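You operate a simulated robot arm through the tools that you are given. There is no shell and no other tool.

Carry out the task below with a simulated robot arm. There is one attempt and no reset: what you move stays moved.

## Task
Knock the end bung home, then bolt the box tube away in the bench drawer.
Fine: the tube stands in its cradle for the blows; bench mallet back on its rest; shut the drawer and shoot the bolt. Set down upright: box tube.

The check looks at the end state, three seconds after you hand in, the way a careful person would. Anything else that was tipped, shoved, dropped, spilled or broken makes it a failure.

## Robot
A 7-joint arm with a two-finger parallel gripper, fixed in place. Base frame: the origin is at the foot of the arm, x ahead of it, y to its left, z up; the work surface is at about z = 850. Lengths are in mm, angles in degrees, forces in N, time in s.
Its first joint turns from -166.0 to 166.0 degrees. Payload 4.4 kg.
The TCP is the grasp point between the finger pads, 23 mm short of the fingertips. In the tool frame z runs along the fingers and y along their closing line. The gripper opens to 94 mm. The fingers are 38 mm wide and 10 mm thick; the gripper's body (54 by 96 mm) begins 39 mm behind the TCP.
Orientation is told as [roll, pitch, yaw] about the base's x, y, z axes, in that order, counted from this pose: with the fingers straight down and closing along the base's y, the tool's x points along the base's -x, its y along +y and its z along -z.

## Interface
- The arm moves only by the tool jog_arm. Its arguments are lists of equal length, an entry for each row: "claw": the opening, from 0 (shut) to 1 (fully open); "translation": the shift along the tool's x, y, z in units of 40 mm (1.0 is 40 mm), a list of three; "turn": the turn, a rotation vector about the tool's x, y, z in units of 5 degrees (1.0 is 5 degrees), a list of three. In form: {"claw": [claw, ...], "translation": [[tx, ty, tz], ...], "turn": [[wx, wy, wz], ...]}. A call has 1 to 20 rows; each row shifts and turns the commanded pose from where the row before left it, along the tool's axes as they then stand. A call with a number of a shift or a turn outside -1 to 1 is refused whole. Rows are played at 5 a second. More than 50 mm and 8.6 degrees between two rows, or a gripper value outside its range, and nothing of the call is played. Where a pose cannot be reached the arm comes as near as it can. A force on the tool above 40 N (or 10 N above the force at the start of the call, whichever is more), or a blocked arm, ends the call early, and 0.2 s more pass. Each finger travels about 72 mm/s and halts on what it meets, pressing with about 43 N; the grip force reading is that of the motor and also rises with nothing between the fingers. The clock runs only during rows and for 0.2 s after the last one: add rows that do not move to give the fingers time. The reply holds the time, the measured pose of the TCP, the force on the tool along the base axes, the opening and the grip force, in the units named above and with some noise, with the torque about the TCP (base axes, N m) and any sound that the robot's microphone picked up.
- Cameras (640 x 400 px; columns grow to the right, rows downward): "scene" is fixed at [218.8, -651.7, 1507]; the picture's right is [0.76, -0.65, 0.00], its down [-0.34, -0.39, -0.86] and it looks along [0.56, 0.65, -0.52] (base axes); focal length 319 px, centre (320, 200). "wrist" rides on the gripper at [86, 16, -74] in the tool frame; the picture's right is [-0.18, 0.98, 0.00], its down [-0.58, -0.11, -0.81] and it looks along [-0.79, -0.15, 0.59] (tool axes); focal length 243 px, centre (320, 200). There is no depth. A picture from a camera that has moved, and an enlarged one, comes with that camera's place and axes in the base frame and with its lens.
- grab_frame(camera): a new picture of that camera. The clock stands still meanwhile.
- inspect(camera, box): a new picture of the part [left, top, right, bottom] of that camera's present view, enlarged. The clock stands still meanwhile.
- job_done(): hands the job in; it is judged then, once.

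Nothing tells you positions but the pictures and the camera data. Unless the task says otherwise, let go and move clear before handing in.

The tools are called after "Request:" by a JSON object that holds its "op" and its "data". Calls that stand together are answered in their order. jog_arm: Moves the arm, as the interface text tells. Its arguments: {"type":"object","properties":{"claw":{"type":"array"},"translation":{"type":"array"},"turn":{"type":"array"}},"required":["claw","translation","turn"]} The other tools are called the same way: grab_frame (camera) takes a picture; inspect (camera, box) takes an enlarged picture of a part of a camera's view; job_done () hands the job in.

At the start:

```text
clock: 0.0
tcp_pos: [758.3, 165.9, 1298.5]
ee_rot: [0.0, 0.0, 0.0]
ft_force: [-0.1, 0.1, 1.0]
wrist_torque: [-0.03, 0.02, -0.02]
finger_gap: 94.3
gripper_force: 0.1
```

scene: 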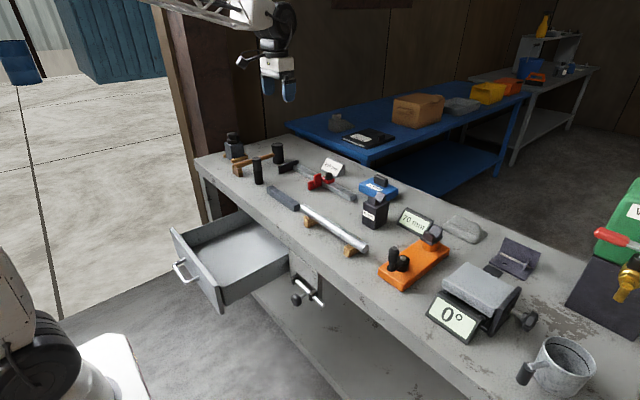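
wrist: 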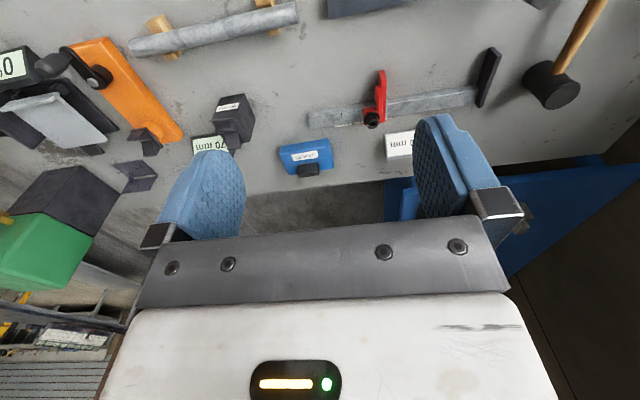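

I see a bench with an open drawer, a mallet, a tube lying in wooden cradles and assorted other items. I'll look closer at each part before moving.

Request:
{"op": "inspect", "data": {"camera": "scene", "box": [160, 120, 400, 270]}}

Request:
{"op": "inspect", "data": {"camera": "scene", "box": [160, 210, 360, 335]}}

Request:
{"op": "inspect", "data": {"camera": "scene", "box": [340, 170, 640, 400]}}

Request:
{"op": "inspect", "data": {"camera": "wrist", "box": [0, 0, 640, 200]}}

```text
2.67 times, centred on (280, 195) of scene
camera zoom: at [218.8, -651.7, 1507.0], right [0.76, -0.65, 0.0], down [-0.34, -0.39, -0.86], along [0.56, 0.65, -0.52], focal length 851 px, centre (427, 213)
```

zoom: 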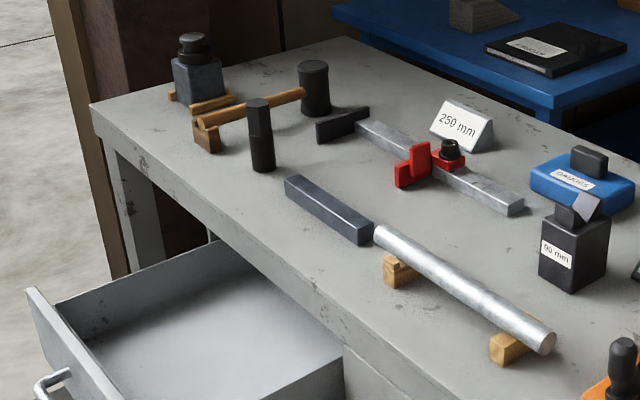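

```text
3.20 times, centred on (260, 272) of scene
camera zoom: at [218.8, -651.7, 1507.0], right [0.76, -0.65, 0.0], down [-0.34, -0.39, -0.86], along [0.56, 0.65, -0.52], focal length 1021 px, centre (512, -32)
```

zoom: 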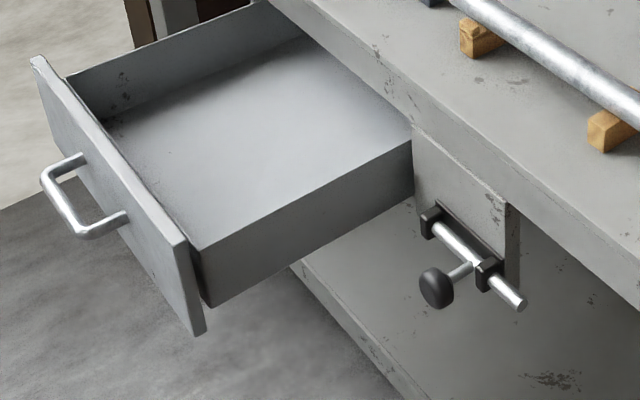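

```text
1.74 times, centred on (490, 285) of scene
camera zoom: at [218.8, -651.7, 1507.0], right [0.76, -0.65, 0.0], down [-0.34, -0.39, -0.86], along [0.56, 0.65, -0.52], focal length 555 px, centre (24, 52)
```

zoom: 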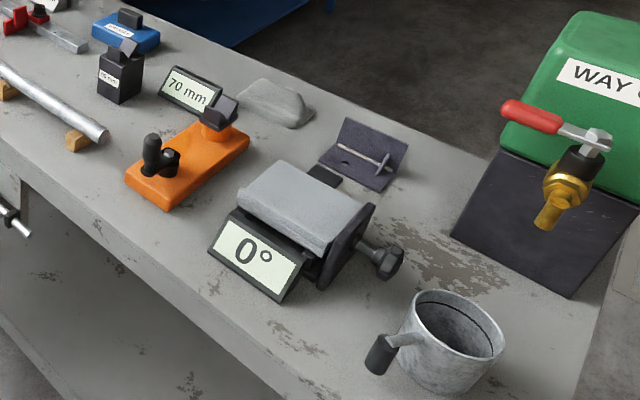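

```text
1.00 times, centred on (320, 100) of wrist (not enlarged: the box is as wide or as high as the picture)
camera zoom: at [672.5, 183.8, 1373.2], right [0.18, 0.98, 0.0], down [0.58, -0.11, 0.81], along [0.79, -0.15, -0.59], focal length 243 px, centre (320, 300)
```

zoom: 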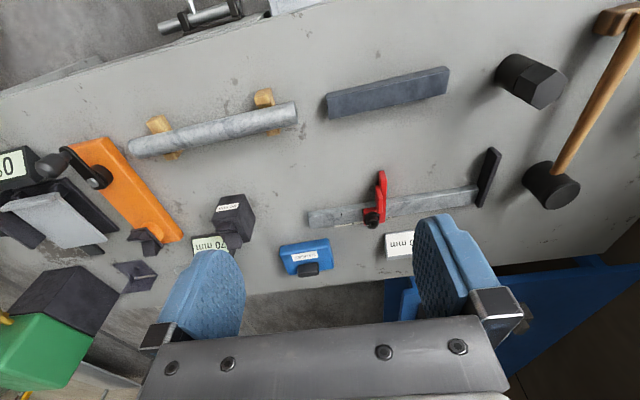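

I think the box tube may be the dark square body in the wooden cradle at the bench's far-left corner, with a round bung sticking out of it, and the mallet lies beside it. I'll zoom in to check.

Request:
{"op": "inspect", "data": {"camera": "scene", "box": [215, 120, 311, 180]}}

Request:
{"op": "inspect", "data": {"camera": "scene", "box": [215, 125, 263, 170]}}

Request:
{"op": "inspect", "data": {"camera": "scene", "box": [280, 270, 336, 315]}}

Request:
{"op": "inspect", "data": {"camera": "scene", "box": [160, 210, 256, 320]}}

```text
6.67 times, centred on (263, 150) of scene
camera zoom: at [218.8, -651.7, 1507.0], right [0.76, -0.65, 0.0], down [-0.34, -0.39, -0.86], along [0.56, 0.65, -0.52], focal length 2127 px, centre (700, 533)
```

zoom: 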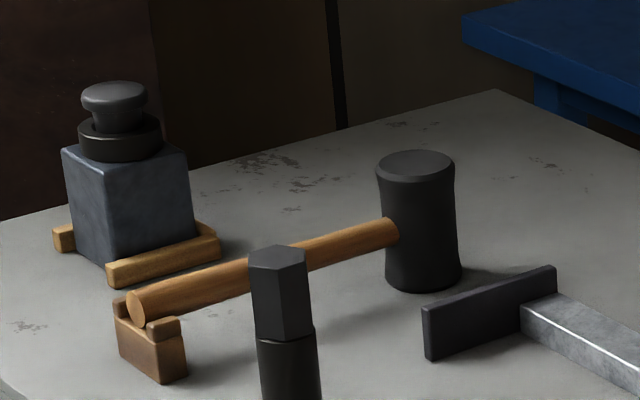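

```text
8.89 times, centred on (239, 148) of scene
camera zoom: at [218.8, -651.7, 1507.0], right [0.76, -0.65, 0.0], down [-0.34, -0.39, -0.86], along [0.56, 0.65, -0.52], focal length 2836 px, centre (1040, 667)
```

zoom: 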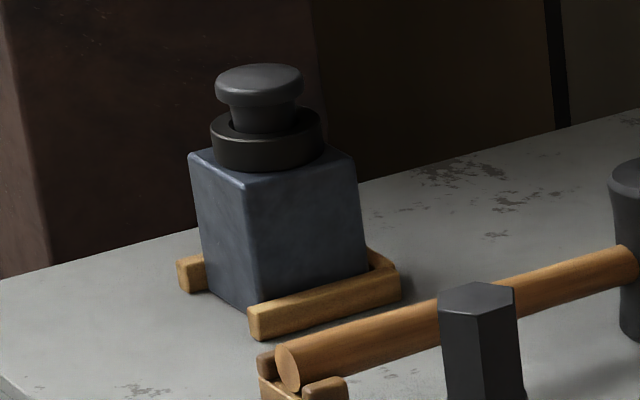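

```text
8.89 times, centred on (308, 292) of scene
camera zoom: at [218.8, -651.7, 1507.0], right [0.76, -0.65, 0.0], down [-0.34, -0.39, -0.86], along [0.56, 0.65, -0.52], focal length 2836 px, centre (427, -622)
```

zoom: 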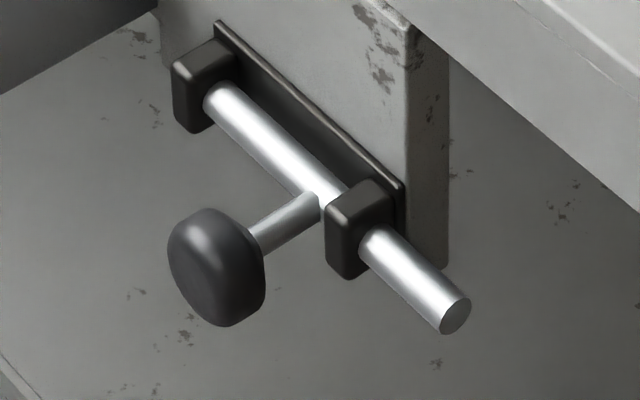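

```text
3.64 times, centred on (208, 265) of scene
camera zoom: at [218.8, -651.7, 1507.0], right [0.76, -0.65, 0.0], down [-0.34, -0.39, -0.86], along [0.56, 0.65, -0.52], focal length 1160 px, centre (727, -36)
```

zoom: 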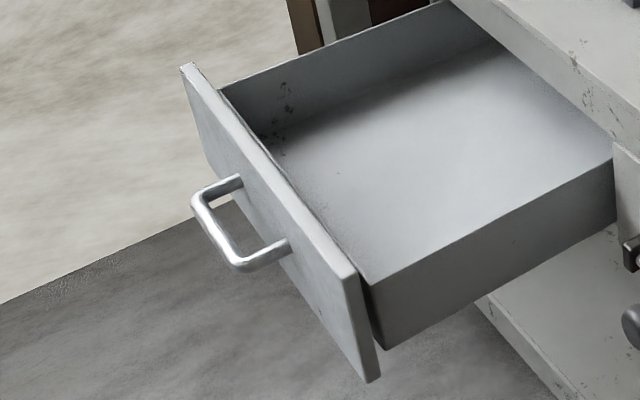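

The box tube is the dark square body in a U-shaped wooden cradle near (884, 798). The mallet lies along y≈597, with its head at x≈1014 and its handle end at x≈783. Both are far out, so I'll move the arm over there and look with the wrist camera.

Request:
{"op": "jog_arm", "data": {"claw": [1, 1, 1, 1, 1, 1, 1, 1, 1, 1, 1, 1, 1, 1, 1, 1, 1, 1], "translation": [[0.27, 1, 0.1], [0.27, 1, 0.1], [0.27, 1, 0.1], [0.27, 1, 0.1], [0.27, 1, 0.1], [0.27, 1, 0.1], [0.27, 1, 0.1], [0.27, 1, 0.1], [0.27, 1, 0.1], [0.27, 1, 0.1], [0, 0, 0], [0, 0, 0], [0, 0, 0], [0, 0, 0], [0, 0, 0], [0, 0, 0], [0, 0, 0], [0, 0, 0]], "turn": [[0, 0, 0], [0, 0, 0], [0, 0, 0], [0, 0, 0], [0, 0, 0], [0, 0, 0], [0, 0, 0], [0, 0, 0], [0, 0, 0], [0, 0, 0], [0, 0, -1], [0, 0, -1], [0, 0, -1], [0, 0, -1], [0, 0, -1], [0, 0, -1], [0, 0, -1], [0, 0, -1]]}}

Request:
{"op": "grab_frame", "data": {"camera": "wrist"}}

Request:
{"op": "grab_frame", "data": {"camera": "scene"}}

```text
clock: 3.8
tcp_pos: [651.4, 566.3, 1257.5]
ee_rot: [0.0, 0.0, 40.1]
ft_force: [0.7, 1.1, 1.0]
wrist_torque: [0.04, 0.01, 0.04]
finger_gap: 93.9
gripper_force: 0.3
```

```text
taken
camera wrist: at [574.4, 524.3, 1333.3], right [-0.49, 0.87, 0.0], down [0.52, 0.29, 0.81], along [0.7, 0.4, -0.59], focal length 243 px, centre (320, 200)
```

wrist: 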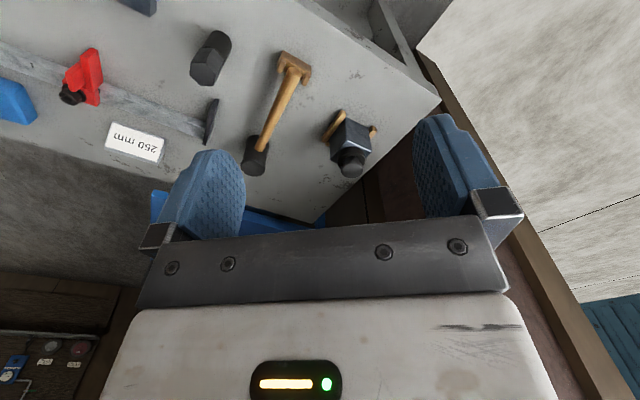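

```text
taken
```

scene: 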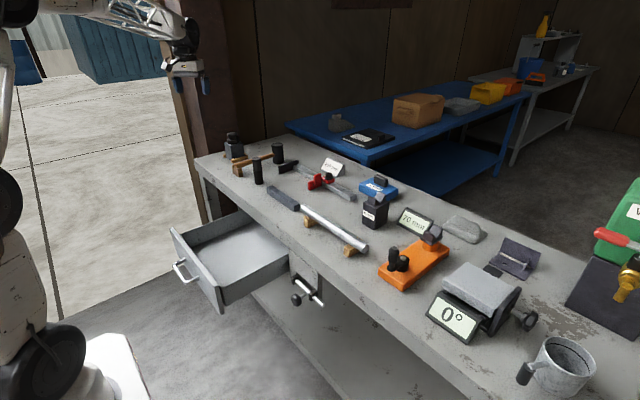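

The arm moved as commanded, and the wrist camera now shows the mallet and the tube in its cradle from the base side. I'll zoom in on both.

Request:
{"op": "inspect", "data": {"camera": "wrist", "box": [300, 90, 420, 190]}}

Request:
{"op": "inspect", "data": {"camera": "wrist", "box": [170, 20, 330, 180]}}

Request:
{"op": "inspect", "data": {"camera": "wrist", "box": [320, 100, 384, 190]}}

```text
4.00 times, centred on (360, 140) of wrist
camera zoom: at [574.4, 524.3, 1333.3], right [-0.49, 0.87, 0.0], down [0.52, 0.29, 0.81], along [0.7, 0.4, -0.59], focal length 970 px, centre (160, 440)
```

zoom: 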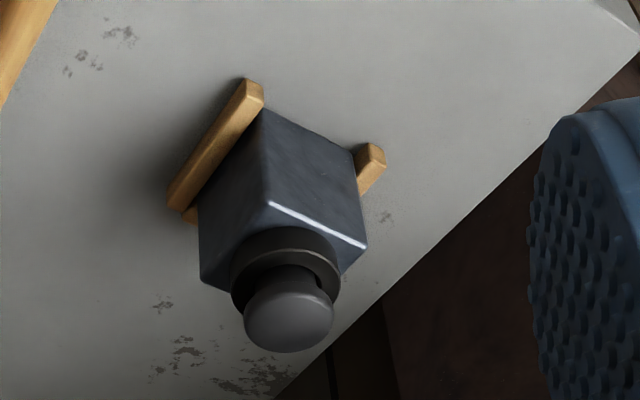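

```text
2.50 times, centred on (250, 100) of wrist
camera zoom: at [574.4, 524.3, 1333.3], right [-0.49, 0.87, 0.0], down [0.52, 0.29, 0.81], along [0.7, 0.4, -0.59], focal length 606 px, centre (495, 450)
```

zoom: 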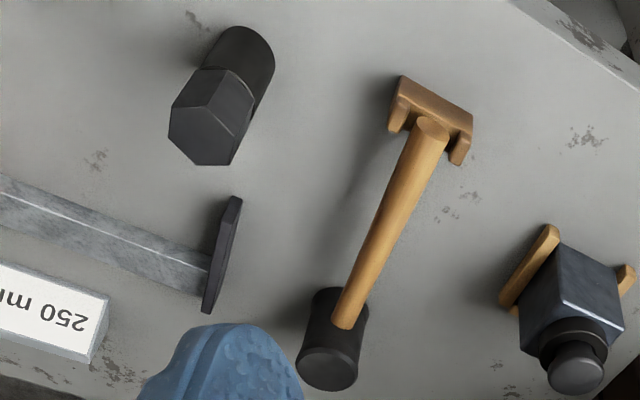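

```text
4.44 times, centred on (352, 145) of wrist
camera zoom: at [574.4, 524.3, 1333.3], right [-0.49, 0.87, 0.0], down [0.52, 0.29, 0.81], along [0.7, 0.4, -0.59], focal length 1078 px, centre (178, 444)
```

zoom: 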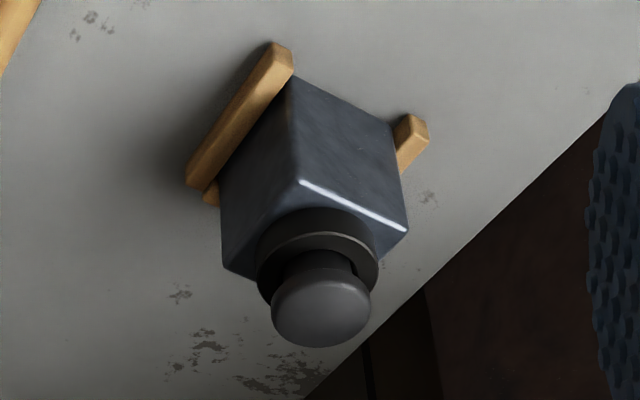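

From two-view triangulation, the handle end is at about (783, 591, 894), the mallet head's top centre at (1014, 593, 935), and the bung's top at about (875, 775, 973). I'll check the gripper's shape, then test how far the arm reaches with the tool tilted.

Request:
{"op": "inspect", "data": {"camera": "scene", "box": [130, 0, 260, 100]}}

Request:
{"op": "jog_arm", "data": {"claw": [1, 1, 1, 1, 1, 1, 1, 1, 1, 1, 1, 1], "translation": [[0, 0, 0], [0, 0, 0], [0, 0, 0], [0, 0, 0], [0, 0, 0], [0, 0, 0], [0, 0, 0], [0, 0, 0], [0, 0, 0], [0, 0, 0], [0, 0, 0], [0, 0, 0]], "turn": [[0, -1, 0], [0, -1, 0], [0, -1, 0], [0, -1, 0], [0, -1, 0], [0, -1, 0], [0, -1, 0], [0, -1, 0], [0, -1, 0], [0, 0, 0], [0, 0, 0], [0, 0, 0]]}}

Request:
{"op": "grab_frame", "data": {"camera": "wrist"}}

Request:
{"op": "grab_frame", "data": {"camera": "scene"}}

```text
4.00 times, centred on (195, 50) of scene
camera zoom: at [218.8, -651.7, 1507.0], right [0.76, -0.65, 0.0], down [-0.34, -0.39, -0.86], along [0.56, 0.65, -0.52], focal length 1276 px, centre (820, 800)
```

zoom: 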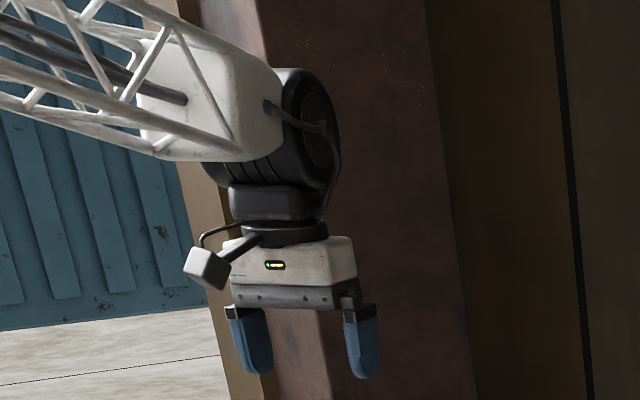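

```text
clock: 6.4
tcp_pos: [648.6, 566.7, 1258.7]
ee_rot: [0.0, -45.1, 40.0]
ft_force: [0.0, -0.5, 1.0]
wrist_torque: [0.03, 0.04, -0.01]
finger_gap: 94.1
gripper_force: 0.0
```

```text
taken
camera wrist: at [553.3, 506.8, 1250.4], right [-0.53, 0.84, 0.13], down [-0.05, -0.19, 0.98], along [0.84, 0.52, 0.14], focal length 243 px, centre (320, 200)
```

wrist: 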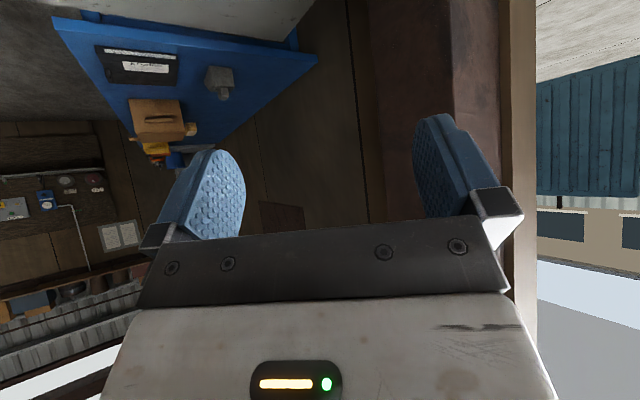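

```text
taken
```

scene: 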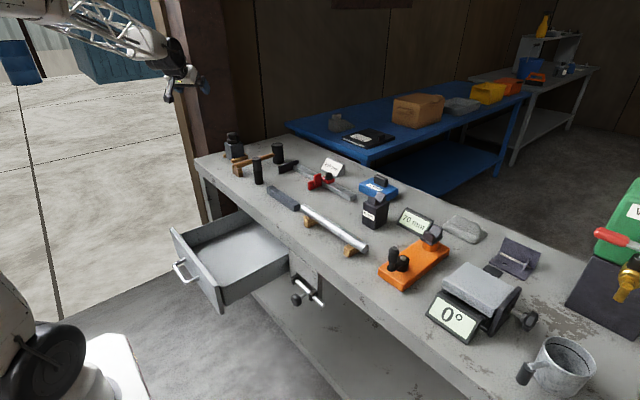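

The tool tilts fine, and its camera is a real bracket on the base side. Next I'll test reach by moving along the tool's axis toward the space above the tube.

Request:
{"op": "jog_arm", "data": {"claw": [1, 1, 1, 1, 1, 1, 1, 1], "translation": [[0, 0, 1], [0, 0, 1], [0, 0, 1], [0, 0, 1], [0, 0, 1], [0, 0, 1], [0, 0, 0], [0, 0, 0]], "turn": [[0, 0, 0], [0, 0, 0], [0, 0, 0], [0, 0, 0], [0, 0, 0], [0, 0, 0], [0, 0, 0], [0, 0, 0]]}}

Request:
{"op": "grab_frame", "data": {"camera": "wrist"}}

Request:
{"op": "grab_frame", "data": {"camera": "scene"}}

```text
clock: 8.2
tcp_pos: [780.8, 675.3, 1087.8]
ee_rot: [-0.1, -45.0, 40.0]
ft_force: [0.2, -0.7, -0.2]
wrist_torque: [0.0, -0.01, 0.0]
finger_gap: 93.8
gripper_force: 0.0
```

```text
taken
camera wrist: at [683.1, 615.7, 1079.8], right [-0.53, 0.84, 0.13], down [-0.05, -0.19, 0.98], along [0.85, 0.52, 0.14], focal length 243 px, centre (320, 200)
```

wrist: 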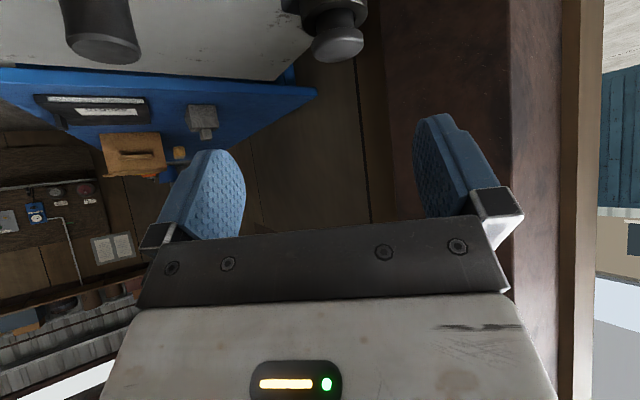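

```text
taken
```

scene: 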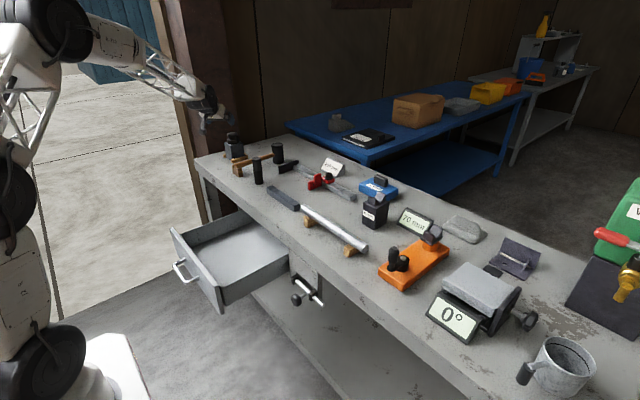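

Reach is fine to r≈1030 at a 45° tilt. Next I'll turn to yaw 0, staying high, and test how far toward the tube the arm can go.

Request:
{"op": "jog_arm", "data": {"claw": [1, 1, 1, 1, 1, 1, 1, 1, 1, 1, 1, 1, 1, 1, 1, 1], "translation": [[0, 0, -0.5], [0, 0, 0], [0, 0, 0], [0, 0, 0], [0, 0, 0], [0, 0, 0], [0, 0, 0], [0, 0, 0], [0, 0, 0], [0, 1, 0], [0, 1, 0], [-0.35, 0.3, 0.35], [-0.35, 0, 0.35], [-0.35, 0, 0.35], [0, 0, 0], [0, 0, 0]], "turn": [[0, 0, 0], [0.707, 0, 0.707], [0.707, 0, 0.707], [0.707, 0, 0.707], [0.707, 0, 0.707], [0.707, 0, 0.707], [0.707, 0, 0.707], [0.707, 0, 0.707], [0.707, 0, 0.707], [0, 0, 0], [0, 0, 0], [0, 0, 0], [0, 0, 0], [0, 0, 0], [0, 0, 0], [0, 0, 0]]}}

Request:
{"op": "grab_frame", "data": {"camera": "wrist"}}

Request:
{"op": "grab_frame", "data": {"camera": "scene"}}

```text
clock: 11.6
tcp_pos: [828.2, 759.1, 1102.4]
ee_rot: [0.1, -45.0, 0.1]
ft_force: [-0.5, -0.2, -0.2]
wrist_torque: [0.02, 0.0, -0.01]
finger_gap: 94.2
gripper_force: 0.0
```

```text
taken
camera wrist: at [715.3, 775.5, 1094.9], right [0.13, 0.98, 0.13], down [-0.16, -0.11, 0.98], along [0.98, -0.15, 0.14], focal length 243 px, centre (320, 200)
```

wrist: 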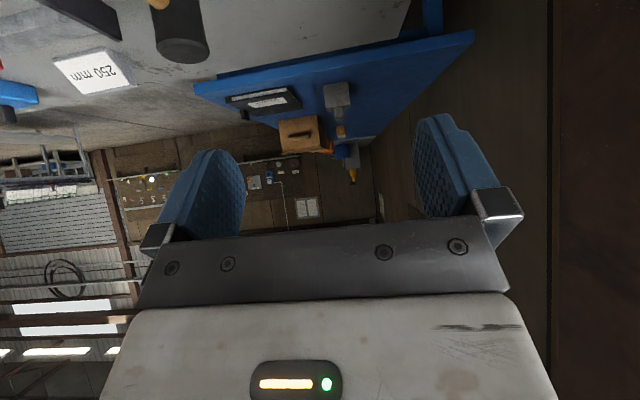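

```text
taken
```

scene: 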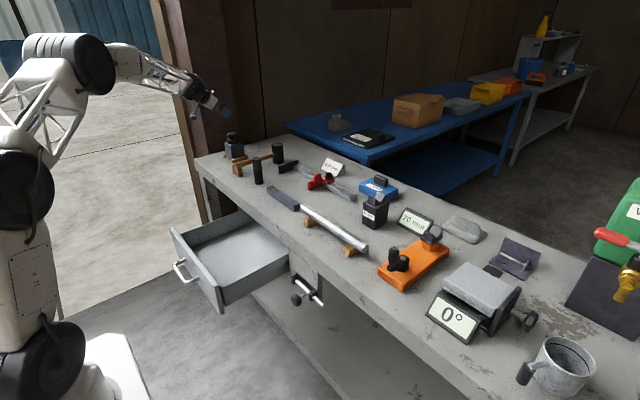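

Still reached exactly, at r≈1123. Next I'll test low, just in front of the tube on its −x side and clear of it, at about (800, 768, 930).

Request:
{"op": "jog_arm", "data": {"claw": [1, 1, 1, 1, 1, 1, 1], "translation": [[0.707, 0.045, 0.509], [0.707, 0.045, 0.509], [0.707, 0.045, 0.509], [0.707, 0.045, 0.509], [0.707, 0.045, 0.509], [0, 0, 0], [0, 0, 0]], "turn": [[0, 0, 0], [0, 0, 0], [0, 0, 0], [0, 0, 0], [0, 0, 0], [0, 0, 0], [0, 0, 0]]}}

Request:
{"op": "grab_frame", "data": {"camera": "wrist"}}

Request:
{"op": "inspect", "data": {"camera": "scene", "box": [160, 90, 320, 190]}}

```text
clock: 13.2
tcp_pos: [801.2, 768.0, 929.6]
ee_rot: [0.0, -45.1, 0.0]
ft_force: [0.2, 0.2, 0.6]
wrist_torque: [0.01, 0.01, 0.02]
finger_gap: 94.1
gripper_force: 0.0
```

```text
taken
camera wrist: at [688.1, 784.7, 921.4], right [0.13, 0.98, 0.13], down [-0.16, -0.11, 0.98], along [0.98, -0.15, 0.14], focal length 243 px, centre (320, 200)
```

wrist: 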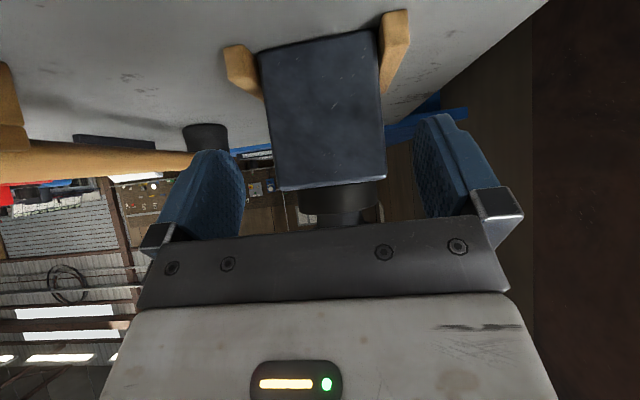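

```text
4.00 times, centred on (240, 140) of scene
camera zoom: at [218.8, -651.7, 1507.0], right [0.76, -0.65, 0.0], down [-0.34, -0.39, -0.86], along [0.56, 0.65, -0.52], focal length 1276 px, centre (640, 440)
```

zoom: 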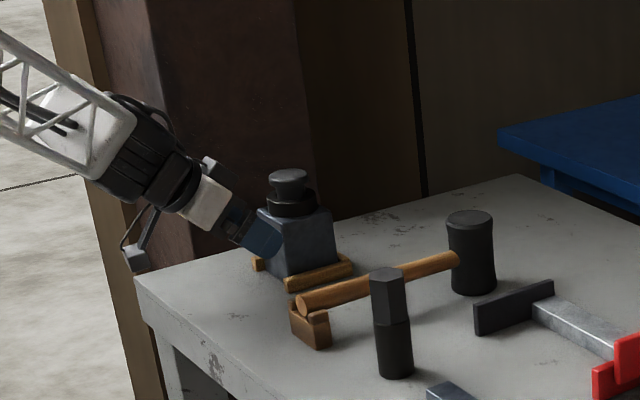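

The tube is reachable at a 45° tilt with yaw 0. From here its front face spans y≈736–804, z≈851–935 and x≈840. I'll zoom in on the cradle and the bung.

Request:
{"op": "inspect", "data": {"camera": "wrist", "box": [200, 0, 440, 230]}}

Request:
{"op": "inspect", "data": {"camera": "scene", "box": [210, 120, 274, 175]}}

Request:
{"op": "inspect", "data": {"camera": "wrist", "box": [0, 60, 220, 200]}}

```text
1.74 times, centred on (320, 115) of wrist
camera zoom: at [688.1, 784.7, 921.4], right [0.13, 0.98, 0.13], down [-0.16, -0.11, 0.98], along [0.98, -0.15, 0.14], focal length 422 px, centre (320, 348)
```

zoom: 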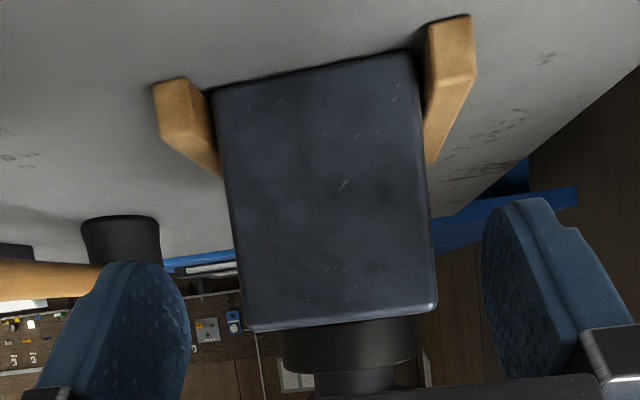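

```text
7.27 times, centred on (242, 148) of scene
camera zoom: at [218.8, -651.7, 1507.0], right [0.76, -0.65, 0.0], down [-0.34, -0.39, -0.86], along [0.56, 0.65, -0.52], focal length 2321 px, centre (887, 582)
```

zoom: 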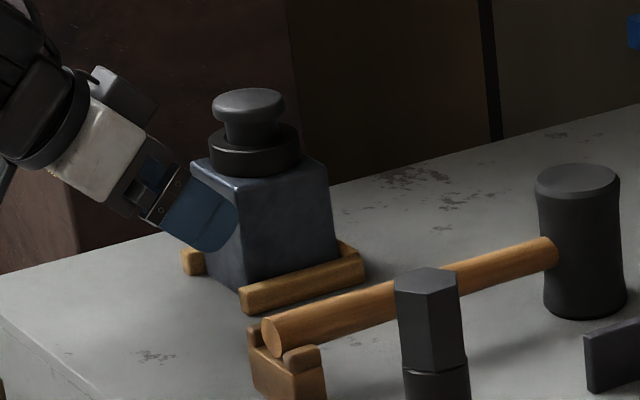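

```text
2.86 times, centred on (110, 130) of wrist
camera zoom: at [688.1, 784.7, 921.4], right [0.13, 0.98, 0.13], down [-0.16, -0.11, 0.98], along [0.98, -0.15, 0.14], focal length 693 px, centre (920, 400)
```

zoom: 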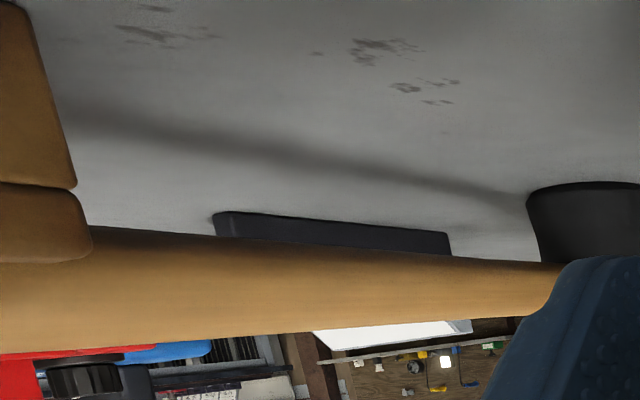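

The cradle strips rise to only about z=870, and the tube stands directly on the bench between them. The camera bracket hangs on the underside and would foul the mallet handle, so I'll back off and test whether the wrist can flip 180° about the tool axis.

Request:
{"op": "jog_arm", "data": {"claw": [1, 1, 1, 1, 1, 1, 1, 1], "translation": [[0, 0, -1], [0, 0, -1], [0, 0, -1], [0, -0.7, -0.7], [0, -0.7, -0.7], [0, -0.7, -0.7], [0, 0, 0], [0, 0, 0]], "turn": [[0, 0, 0], [0, 0, 0], [0, 0, 0], [0, 0, 0], [0, 0, 0], [0, 0, 0], [0, 1, 0], [0, 1, 0]]}}

Request:
{"op": "jog_arm", "data": {"claw": [1, 1, 1, 1, 1, 1, 1, 1, 1, 1, 1, 1, 1, 1, 1, 1, 1, 1, 1, 1], "translation": [[0, 0, 0], [0, 0, 0], [0, 0, 0], [0, 0, 0], [0, 0, 0], [0, 0, 0], [0, 0, 0], [0, 0, 0], [0, 0, 0], [0, 0, 0], [0, 0, 0], [0, 0, 0], [0, 0, 0], [0, 0, 0], [0, 0, 0], [0, 0, 0], [0, 0, 0], [0, 0, 0], [0, 0, 0], [0, 0, 0]], "turn": [[0, 1, 0], [0, 0, -1], [0, 0, -1], [0, 0, -1], [0, 0, -1], [0, 0, -1], [0, 0, -1], [0, 0, -1], [0, 0, -1], [0, 0, -1], [0, 0, -1], [0, 0, -1], [0, 0, -1], [0, 0, -1], [0, 0, -1], [0, 0, -1], [0, 0, -1], [0, 0, -1], [0, 0, -1], [0, 0, 0]]}}

Request:
{"op": "grab_frame", "data": {"camera": "scene"}}

```text
clock: 15.0
tcp_pos: [657.3, 683.1, 1075.1]
ee_rot: [-0.1, -34.9, 0.1]
ft_force: [-0.6, 0.0, -0.1]
wrist_torque: [0.0, 0.0, 0.0]
finger_gap: 94.0
gripper_force: 0.0
```

```text
clock: 19.2
tcp_pos: [656.3, 684.3, 1074.8]
ee_rot: [-30.0, -0.1, 90.2]
ft_force: [-0.4, -0.2, -0.3]
wrist_torque: [0.01, 0.01, 0.03]
finger_gap: 93.9
gripper_force: 0.0
```

```text
taken
```

scene: 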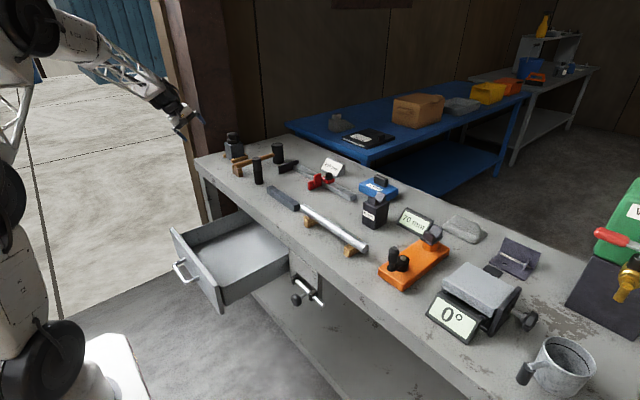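

The first 90° worked, so I'll continue through the second 90°.

Request:
{"op": "jog_arm", "data": {"claw": [1, 1, 1, 1, 1, 1, 1, 1, 1, 1, 1, 1, 1, 1, 1, 1, 1, 1, 1, 1], "translation": [[0, 0, 0], [0, 0, 0], [0, 0, 0], [0, 0, 0], [0, 0, 0], [0, 0, 0], [0, 0, 0], [0, 0, 0], [0, 0, 0], [0, 0, 0], [0, 0, 0], [0, 0, 0], [0, 0, 0], [0, 0, 0], [0, 0, 0], [0, 0, 0], [0, 0, 0], [0, 0, 0], [0, 0, 0], [0, 0, 0]], "turn": [[0, 0, -1], [0, 0, -1], [0, 0, -1], [0, 0, -1], [0, 0, -1], [0, 0, -1], [0, 0, -1], [0, 0, -1], [0, 0, -1], [0, 0, -1], [0, 0, -1], [0, 0, -1], [0, 0, -1], [0, 0, -1], [0, 0, -1], [0, 0, -1], [0, 0, -1], [0, 0, -1], [0, 0, 0], [0, 0, 0]]}}

Request:
{"op": "grab_frame", "data": {"camera": "wrist"}}

Request:
{"op": "grab_frame", "data": {"camera": "scene"}}

```text
clock: 23.4
tcp_pos: [656.3, 683.4, 1074.4]
ee_rot: [0.0, 29.9, -179.8]
ft_force: [-0.1, -0.1, -0.1]
wrist_torque: [0.01, -0.02, -0.01]
finger_gap: 94.0
gripper_force: 0.1
```

```text
taken
camera wrist: at [695.1, 668.0, 1182.9], right [-0.16, -0.98, -0.09], down [-0.91, 0.11, 0.41], along [-0.39, 0.15, -0.91], focal length 243 px, centre (320, 200)
```

wrist: 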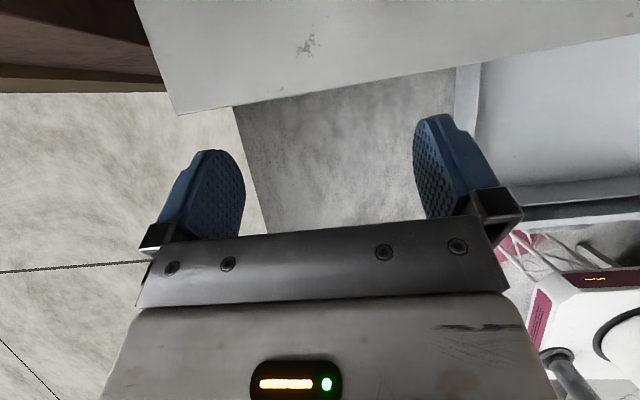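

```text
taken
```

scene: 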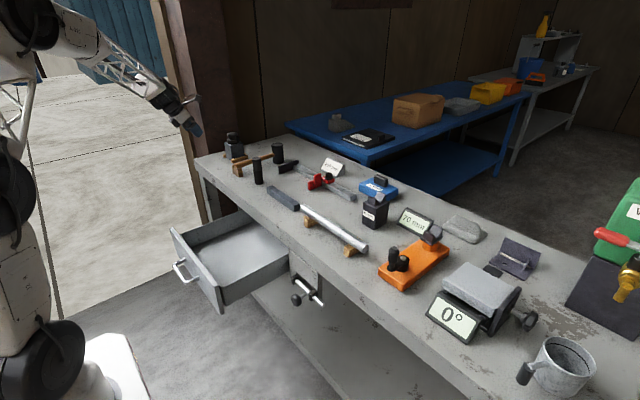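

The flip works, so the camera is now on the upper side. Next I'll move above the mallet handle at about (900, 592, 1010), tilted 30°, and check the alignment.

Request:
{"op": "jog_arm", "data": {"claw": [1, 1, 1, 1, 1, 1, 1, 1, 1], "translation": [[0.64, 0.326, 0.634], [0.64, 0.326, 0.634], [0.64, 0.326, 0.634], [0.64, 0.326, 0.634], [0.64, 0.326, 0.634], [0.64, 0.326, 0.634], [0.64, 0.326, 0.634], [0, 0, 0], [0, 0, 0]], "turn": [[0, 0, 0], [0, 0, 0], [0, 0, 0], [0, 0, 0], [0, 0, 0], [0, 0, 0], [0, 0, 0], [0, 0, 0], [0, 0, 0]]}}

Request:
{"op": "grab_frame", "data": {"camera": "wrist"}}

Request:
{"op": "inspect", "data": {"camera": "scene", "box": [200, 90, 340, 190]}}

```text
clock: 25.4
tcp_pos: [902.1, 593.0, 1007.7]
ee_rot: [-0.1, 30.1, -179.9]
ft_force: [-0.1, 0.1, 0.3]
wrist_torque: [-0.04, 0.03, 0.0]
finger_gap: 93.8
gripper_force: 0.0
```

```text
taken
camera wrist: at [939.3, 576.8, 1117.5], right [-0.16, -0.98, -0.09], down [-0.91, 0.11, 0.41], along [-0.39, 0.15, -0.91], focal length 243 px, centre (320, 200)
```

wrist: 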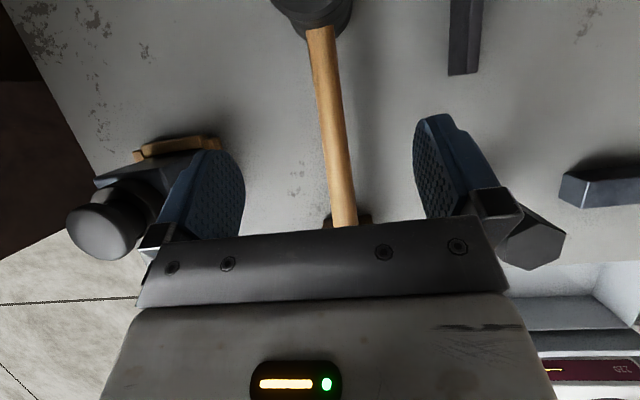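

```text
4.00 times, centred on (270, 140) of scene
camera zoom: at [218.8, -651.7, 1507.0], right [0.76, -0.65, 0.0], down [-0.34, -0.39, -0.86], along [0.56, 0.65, -0.52], focal length 1276 px, centre (520, 440)
```

zoom: 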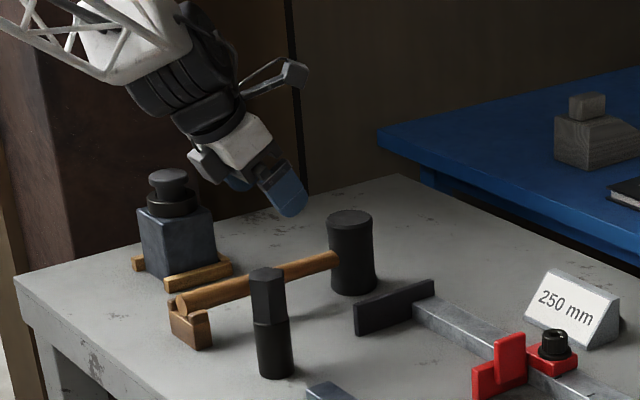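

The handle runs along y≈591 with its axis at z≈893 and is about 23 mm thick. I'll descend to (900, 591, 900) and close the gripper on it.

Request:
{"op": "jog_arm", "data": {"claw": [1, 1, 1, 1, 1], "translation": [[-0.45, 0.017, 0.777], [-0.45, 0.017, 0.777], [-0.45, 0.017, 0.777], [0, 0, 0], [0, 0, 0]], "turn": [[0, 0, 0], [0, 0, 0], [0, 0, 0], [0, 0, 0], [0, 0, 0]]}}

Request:
{"op": "grab_frame", "data": {"camera": "wrist"}}

Request:
{"op": "inspect", "data": {"camera": "scene", "box": [215, 110, 325, 190]}}

```text
clock: 26.6
tcp_pos: [901.0, 590.8, 901.4]
ee_rot: [0.0, 30.0, -179.9]
ft_force: [0.5, -0.4, 0.0]
wrist_torque: [0.03, -0.01, -0.03]
finger_gap: 94.1
gripper_force: 0.2
```

```text
taken
camera wrist: at [939.5, 574.8, 1009.8], right [-0.16, -0.98, -0.09], down [-0.91, 0.11, 0.41], along [-0.39, 0.15, -0.91], focal length 243 px, centre (320, 200)
```

wrist: 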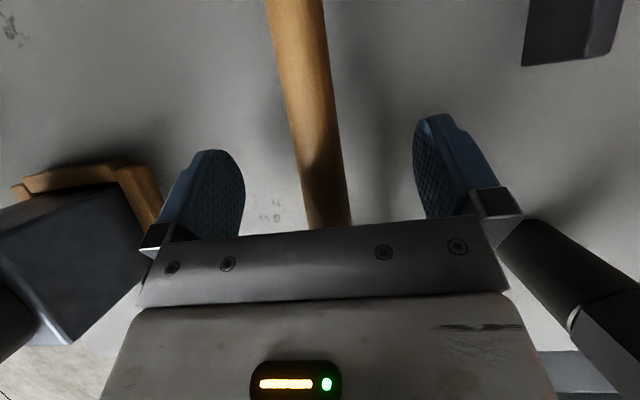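

```text
5.00 times, centred on (270, 150) of scene
camera zoom: at [218.8, -651.7, 1507.0], right [0.76, -0.65, 0.0], down [-0.34, -0.39, -0.86], along [0.56, 0.65, -0.52], focal length 1595 px, centre (570, 450)
```

zoom: 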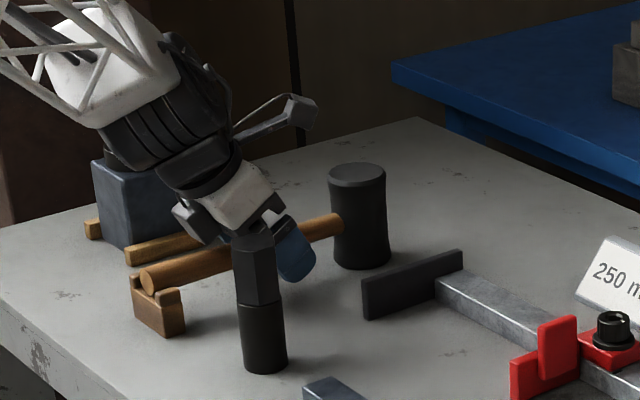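

The handle is centred between the fingers, so I'll close on it.

Request:
{"op": "jog_arm", "data": {"claw": [0.5, 0.2, 0.1, 0, 0, 0, 0], "translation": [[0, 0, 0], [0, 0, 0], [0, 0, 0], [0, 0, 0], [0, 0, 0], [0, 0, 0], [0, 0, 0]], "turn": [[0, 0, 0], [0, 0, 0], [0, 0, 0], [0, 0, 0], [0, 0, 0], [0, 0, 0], [0, 0, 0]]}}

Request:
{"op": "grab_frame", "data": {"camera": "wrist"}}

```text
clock: 28.2
tcp_pos: [900.9, 590.9, 901.8]
ee_rot: [0.0, 30.0, -179.9]
ft_force: [0.3, -3.1, 1.1]
wrist_torque: [-0.04, 0.0, -0.28]
finger_gap: 26.5
gripper_force: 43.0
```

```text
taken
camera wrist: at [939.5, 574.8, 1009.9], right [-0.16, -0.98, -0.09], down [-0.91, 0.11, 0.41], along [-0.39, 0.15, -0.91], focal length 243 px, centre (320, 200)
```

wrist: 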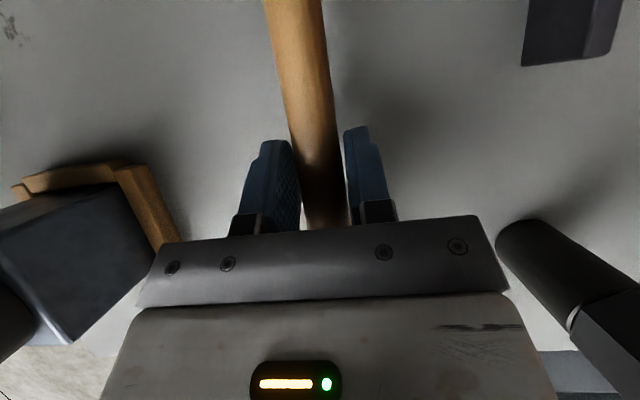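

I have the handle, with the gap at 26.5 mm and 43 N of grip. The grasp pose to return to is (901, 591, 902). I'll lift gently and check the load and any slip.

Request:
{"op": "jog_arm", "data": {"claw": [0, 0, 0, 0, 0], "translation": [[0.125, 0, -0.2165], [0.125, 0, -0.2165], [0.25, 0, -0.433], [0, 0, 0], [0, 0, 0]], "turn": [[0, 0, 0], [0, 0, 0], [0, 0, 0], [0, 0, 0], [0, 0, 0]]}}

Request:
{"op": "inspect", "data": {"camera": "scene", "box": [215, 110, 325, 190]}}

```text
clock: 29.4
tcp_pos: [900.7, 591.1, 942.0]
ee_rot: [0.1, 29.9, -179.9]
ft_force: [-0.2, 0.5, -4.4]
wrist_torque: [-0.02, 0.3, 0.02]
finger_gap: 26.5
gripper_force: 43.0
```

```text
5.00 times, centred on (270, 150) of scene
camera zoom: at [218.8, -651.7, 1507.0], right [0.76, -0.65, 0.0], down [-0.34, -0.39, -0.86], along [0.56, 0.65, -0.52], focal length 1595 px, centre (570, 450)
```

zoom: 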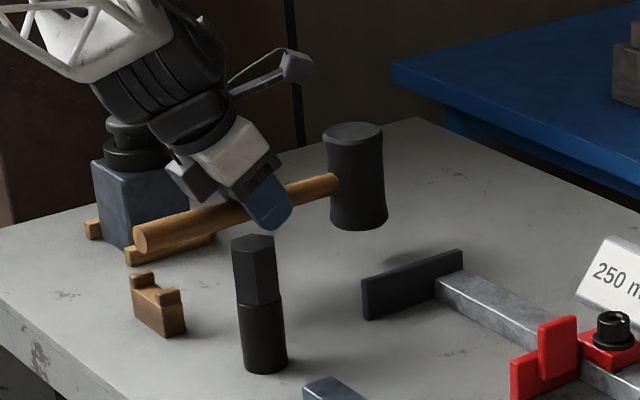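

The mallet weighs about 0.45 kg and the handle stays level. I'll raise it and carry it at the same yaw so the head ends up above the bung, with the TCP at about (760, 770, 1110).

Request:
{"op": "jog_arm", "data": {"claw": [0, 0, 0, 0, 0, 0, 0, 0, 0, 0, 0, 0, 0, 0, 0], "translation": [[0.4, 0, -0.6928], [0.45, 0, -0.7794], [0.45, 0, -0.7794], [0.45, 0, -0.7794], [0.35, 0, -0.6062], [-0.2, -0.3, -0.12], [-0.4, -0.6, -0.231], [-0.4435, -0.67, -0.256], [-0.4435, -0.67, -0.256], [-0.4435, -0.67, -0.256], [-0.4435, -0.67, -0.256], [-0.4435, -0.67, -0.256], [-0.2175, -0.24, -0.1215], [0, 0, 0], [0, 0, 0]], "turn": [[0, 0, 0], [0, 0, 0], [0, 0, 0], [0, 0, 0], [0, 0, 0], [0, 0, 0], [0, 0, 0], [0, 0, 0], [0, 0, 0], [0, 0, 0], [0, 0, 0], [0, 0, 0], [0, 0, 0], [0, 0, 0], [0, 0, 0]]}}

Request:
{"op": "grab_frame", "data": {"camera": "wrist"}}

Request:
{"op": "inspect", "data": {"camera": "scene", "box": [180, 90, 290, 180]}}

```text
clock: 32.6
tcp_pos: [761.3, 770.3, 1110.7]
ee_rot: [0.0, 29.9, -179.9]
ft_force: [0.5, -0.9, -4.8]
wrist_torque: [-0.02, 0.31, -0.01]
finger_gap: 26.4
gripper_force: 43.1
```

```text
taken
camera wrist: at [799.0, 755.5, 1218.6], right [-0.16, -0.98, -0.09], down [-0.91, 0.11, 0.41], along [-0.39, 0.15, -0.91], focal length 243 px, centre (320, 200)
```

wrist: 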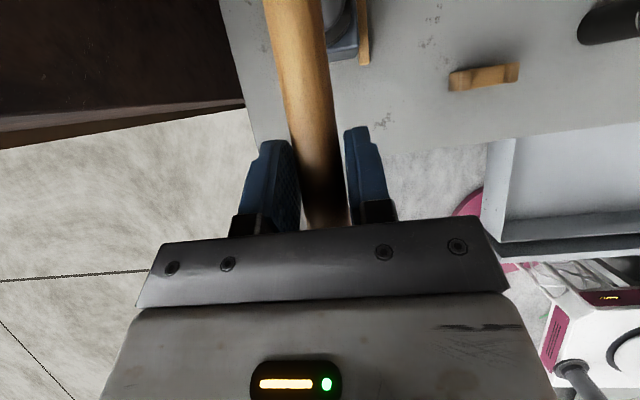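

```text
4.44 times, centred on (235, 135) of scene
camera zoom: at [218.8, -651.7, 1507.0], right [0.76, -0.65, 0.0], down [-0.34, -0.39, -0.86], along [0.56, 0.65, -0.52], focal length 1418 px, centre (698, 489)
```

zoom: 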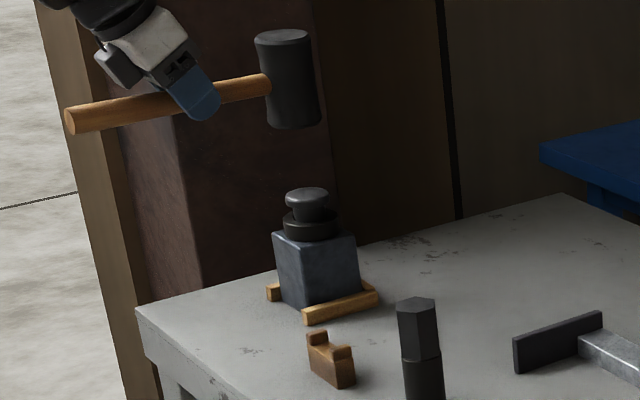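

The head looks to be above the bung from the scene side. I'll check the other direction with an upward-extended wrist view.

Request:
{"op": "inspect", "data": {"camera": "wrist", "box": [0, 0, 640, 20]}}

Request:
{"op": "inspect", "data": {"camera": "scene", "box": [215, 85, 275, 165]}}

```text
1.00 times, centred on (320, 10) of wrist (not enlarged: the box is as wide or as high as the picture)
camera zoom: at [799.0, 755.5, 1218.6], right [-0.16, -0.98, -0.09], down [-0.91, 0.11, 0.41], along [-0.39, 0.15, -0.91], focal length 243 px, centre (320, 390)
```

zoom: 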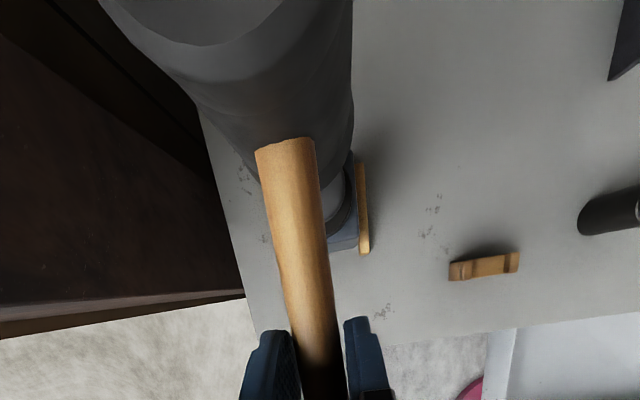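

```text
5.00 times, centred on (245, 125) of scene
camera zoom: at [218.8, -651.7, 1507.0], right [0.76, -0.65, 0.0], down [-0.34, -0.39, -0.86], along [0.56, 0.65, -0.52], focal length 1595 px, centre (695, 575)
```

zoom: 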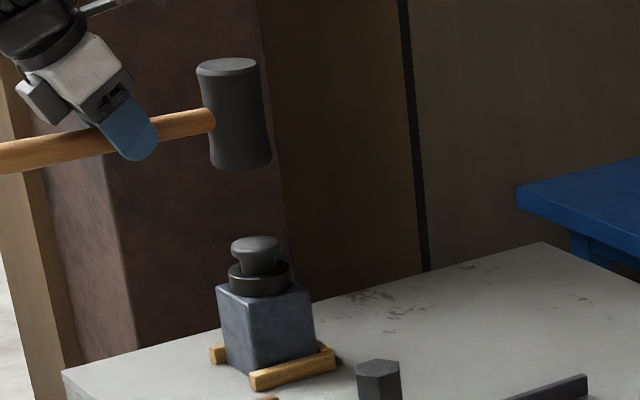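

Request:
{"op": "inspect", "data": {"camera": "wrist", "box": [240, 0, 400, 60]}}

Request:
{"op": "inspect", "data": {"camera": "wrist", "box": [320, 0, 390, 20]}}

```text
4.00 times, centred on (320, 30) of wrist
camera zoom: at [799.0, 755.5, 1218.6], right [-0.16, -0.98, -0.09], down [-0.91, 0.11, 0.41], along [-0.39, 0.15, -0.91], focal length 970 px, centre (320, 880)
```

zoom: 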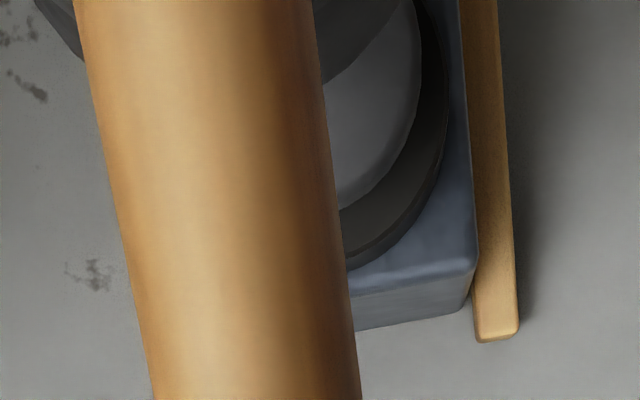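

```text
9.14 times, centred on (355, 10) of wrist
camera zoom: at [799.0, 755.5, 1218.6], right [-0.16, -0.98, -0.09], down [-0.91, 0.11, 0.41], along [-0.39, 0.15, -0.91], focal length 2218 px, centre (0, 1937)
```

zoom: 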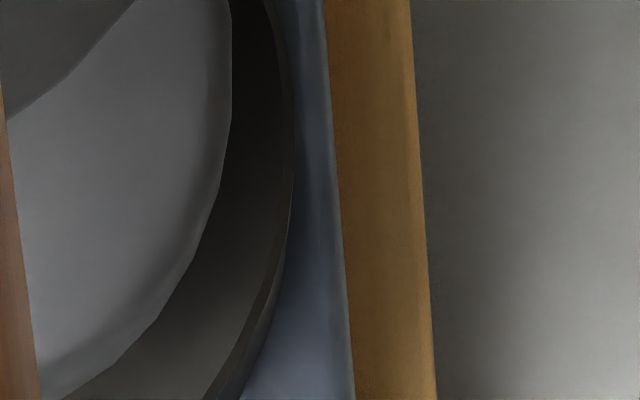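

The bung axis is at about (872, 770.5), within 2–3 mm of the mallet head's axis. I'll strike the first blow straight down and pull back up straight away.

Request:
{"op": "jog_arm", "data": {"claw": [0, 0, 0, 0, 0, 0], "translation": [[-0.577, 0, 1], [-0.577, 0, 1], [-0.075, 0, 0.13], [0.5, 0, -0.866], [0.5, 0, -0.866], [0, 0, 0]], "turn": [[0, 0, 0], [0, 0, 0], [0, 0, 0], [0, 0, 0], [0, 0, 0], [0, 0, 0]]}}

Request:
{"op": "inspect", "data": {"camera": "scene", "box": [180, 90, 290, 180]}}

```text
clock: 34.0
tcp_pos: [760.1, 769.3, 1093.3]
ee_rot: [-0.1, 30.0, -180.0]
ft_force: [0.2, 0.6, -4.1]
wrist_torque: [0.0, 0.28, 0.02]
finger_gap: 26.7
gripper_force: 42.6
```

```text
4.44 times, centred on (235, 135) of scene
camera zoom: at [218.8, -651.7, 1507.0], right [0.76, -0.65, 0.0], down [-0.34, -0.39, -0.86], along [0.56, 0.65, -0.52], focal length 1418 px, centre (698, 489)
```

zoom: 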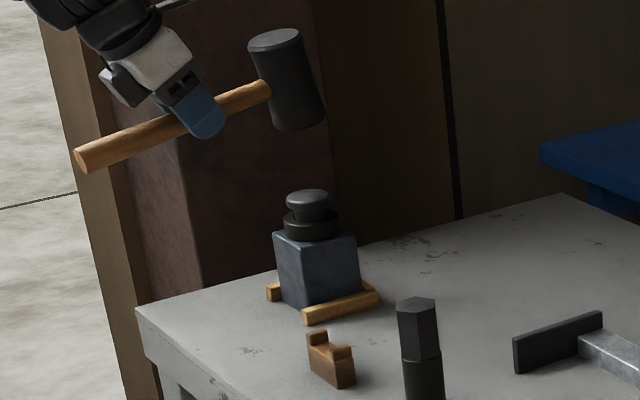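

The mallet pivoted up in the grip by about 10° on impact. I'll check how far the bung moved.

Request:
{"op": "inspect", "data": {"camera": "scene", "box": [215, 125, 263, 170]}}

Request:
{"op": "inspect", "data": {"camera": "wrist", "box": [0, 0, 640, 20]}}

```text
8.89 times, centred on (239, 148) of scene
camera zoom: at [218.8, -651.7, 1507.0], right [0.76, -0.65, 0.0], down [-0.34, -0.39, -0.86], along [0.56, 0.65, -0.52], focal length 2836 px, centre (1040, 667)
```

zoom: 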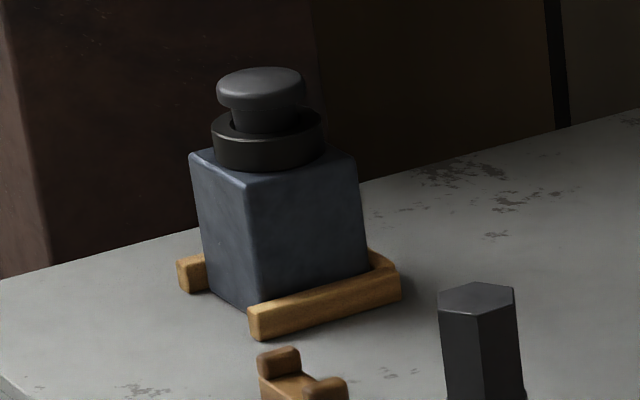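

```text
1.00 times, centred on (320, 10) of wrist (not enlarged: the box is as wide or as high as the picture)
camera zoom: at [799.4, 754.5, 1200.2], right [-0.16, -0.98, -0.09], down [-0.91, 0.11, 0.41], along [-0.39, 0.15, -0.91], focal length 243 px, centre (320, 390)
```

zoom: 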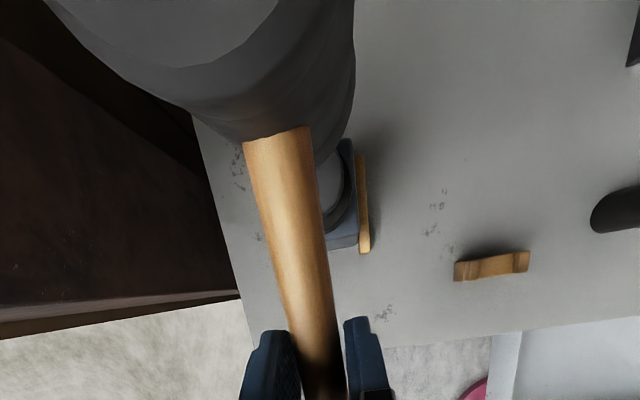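

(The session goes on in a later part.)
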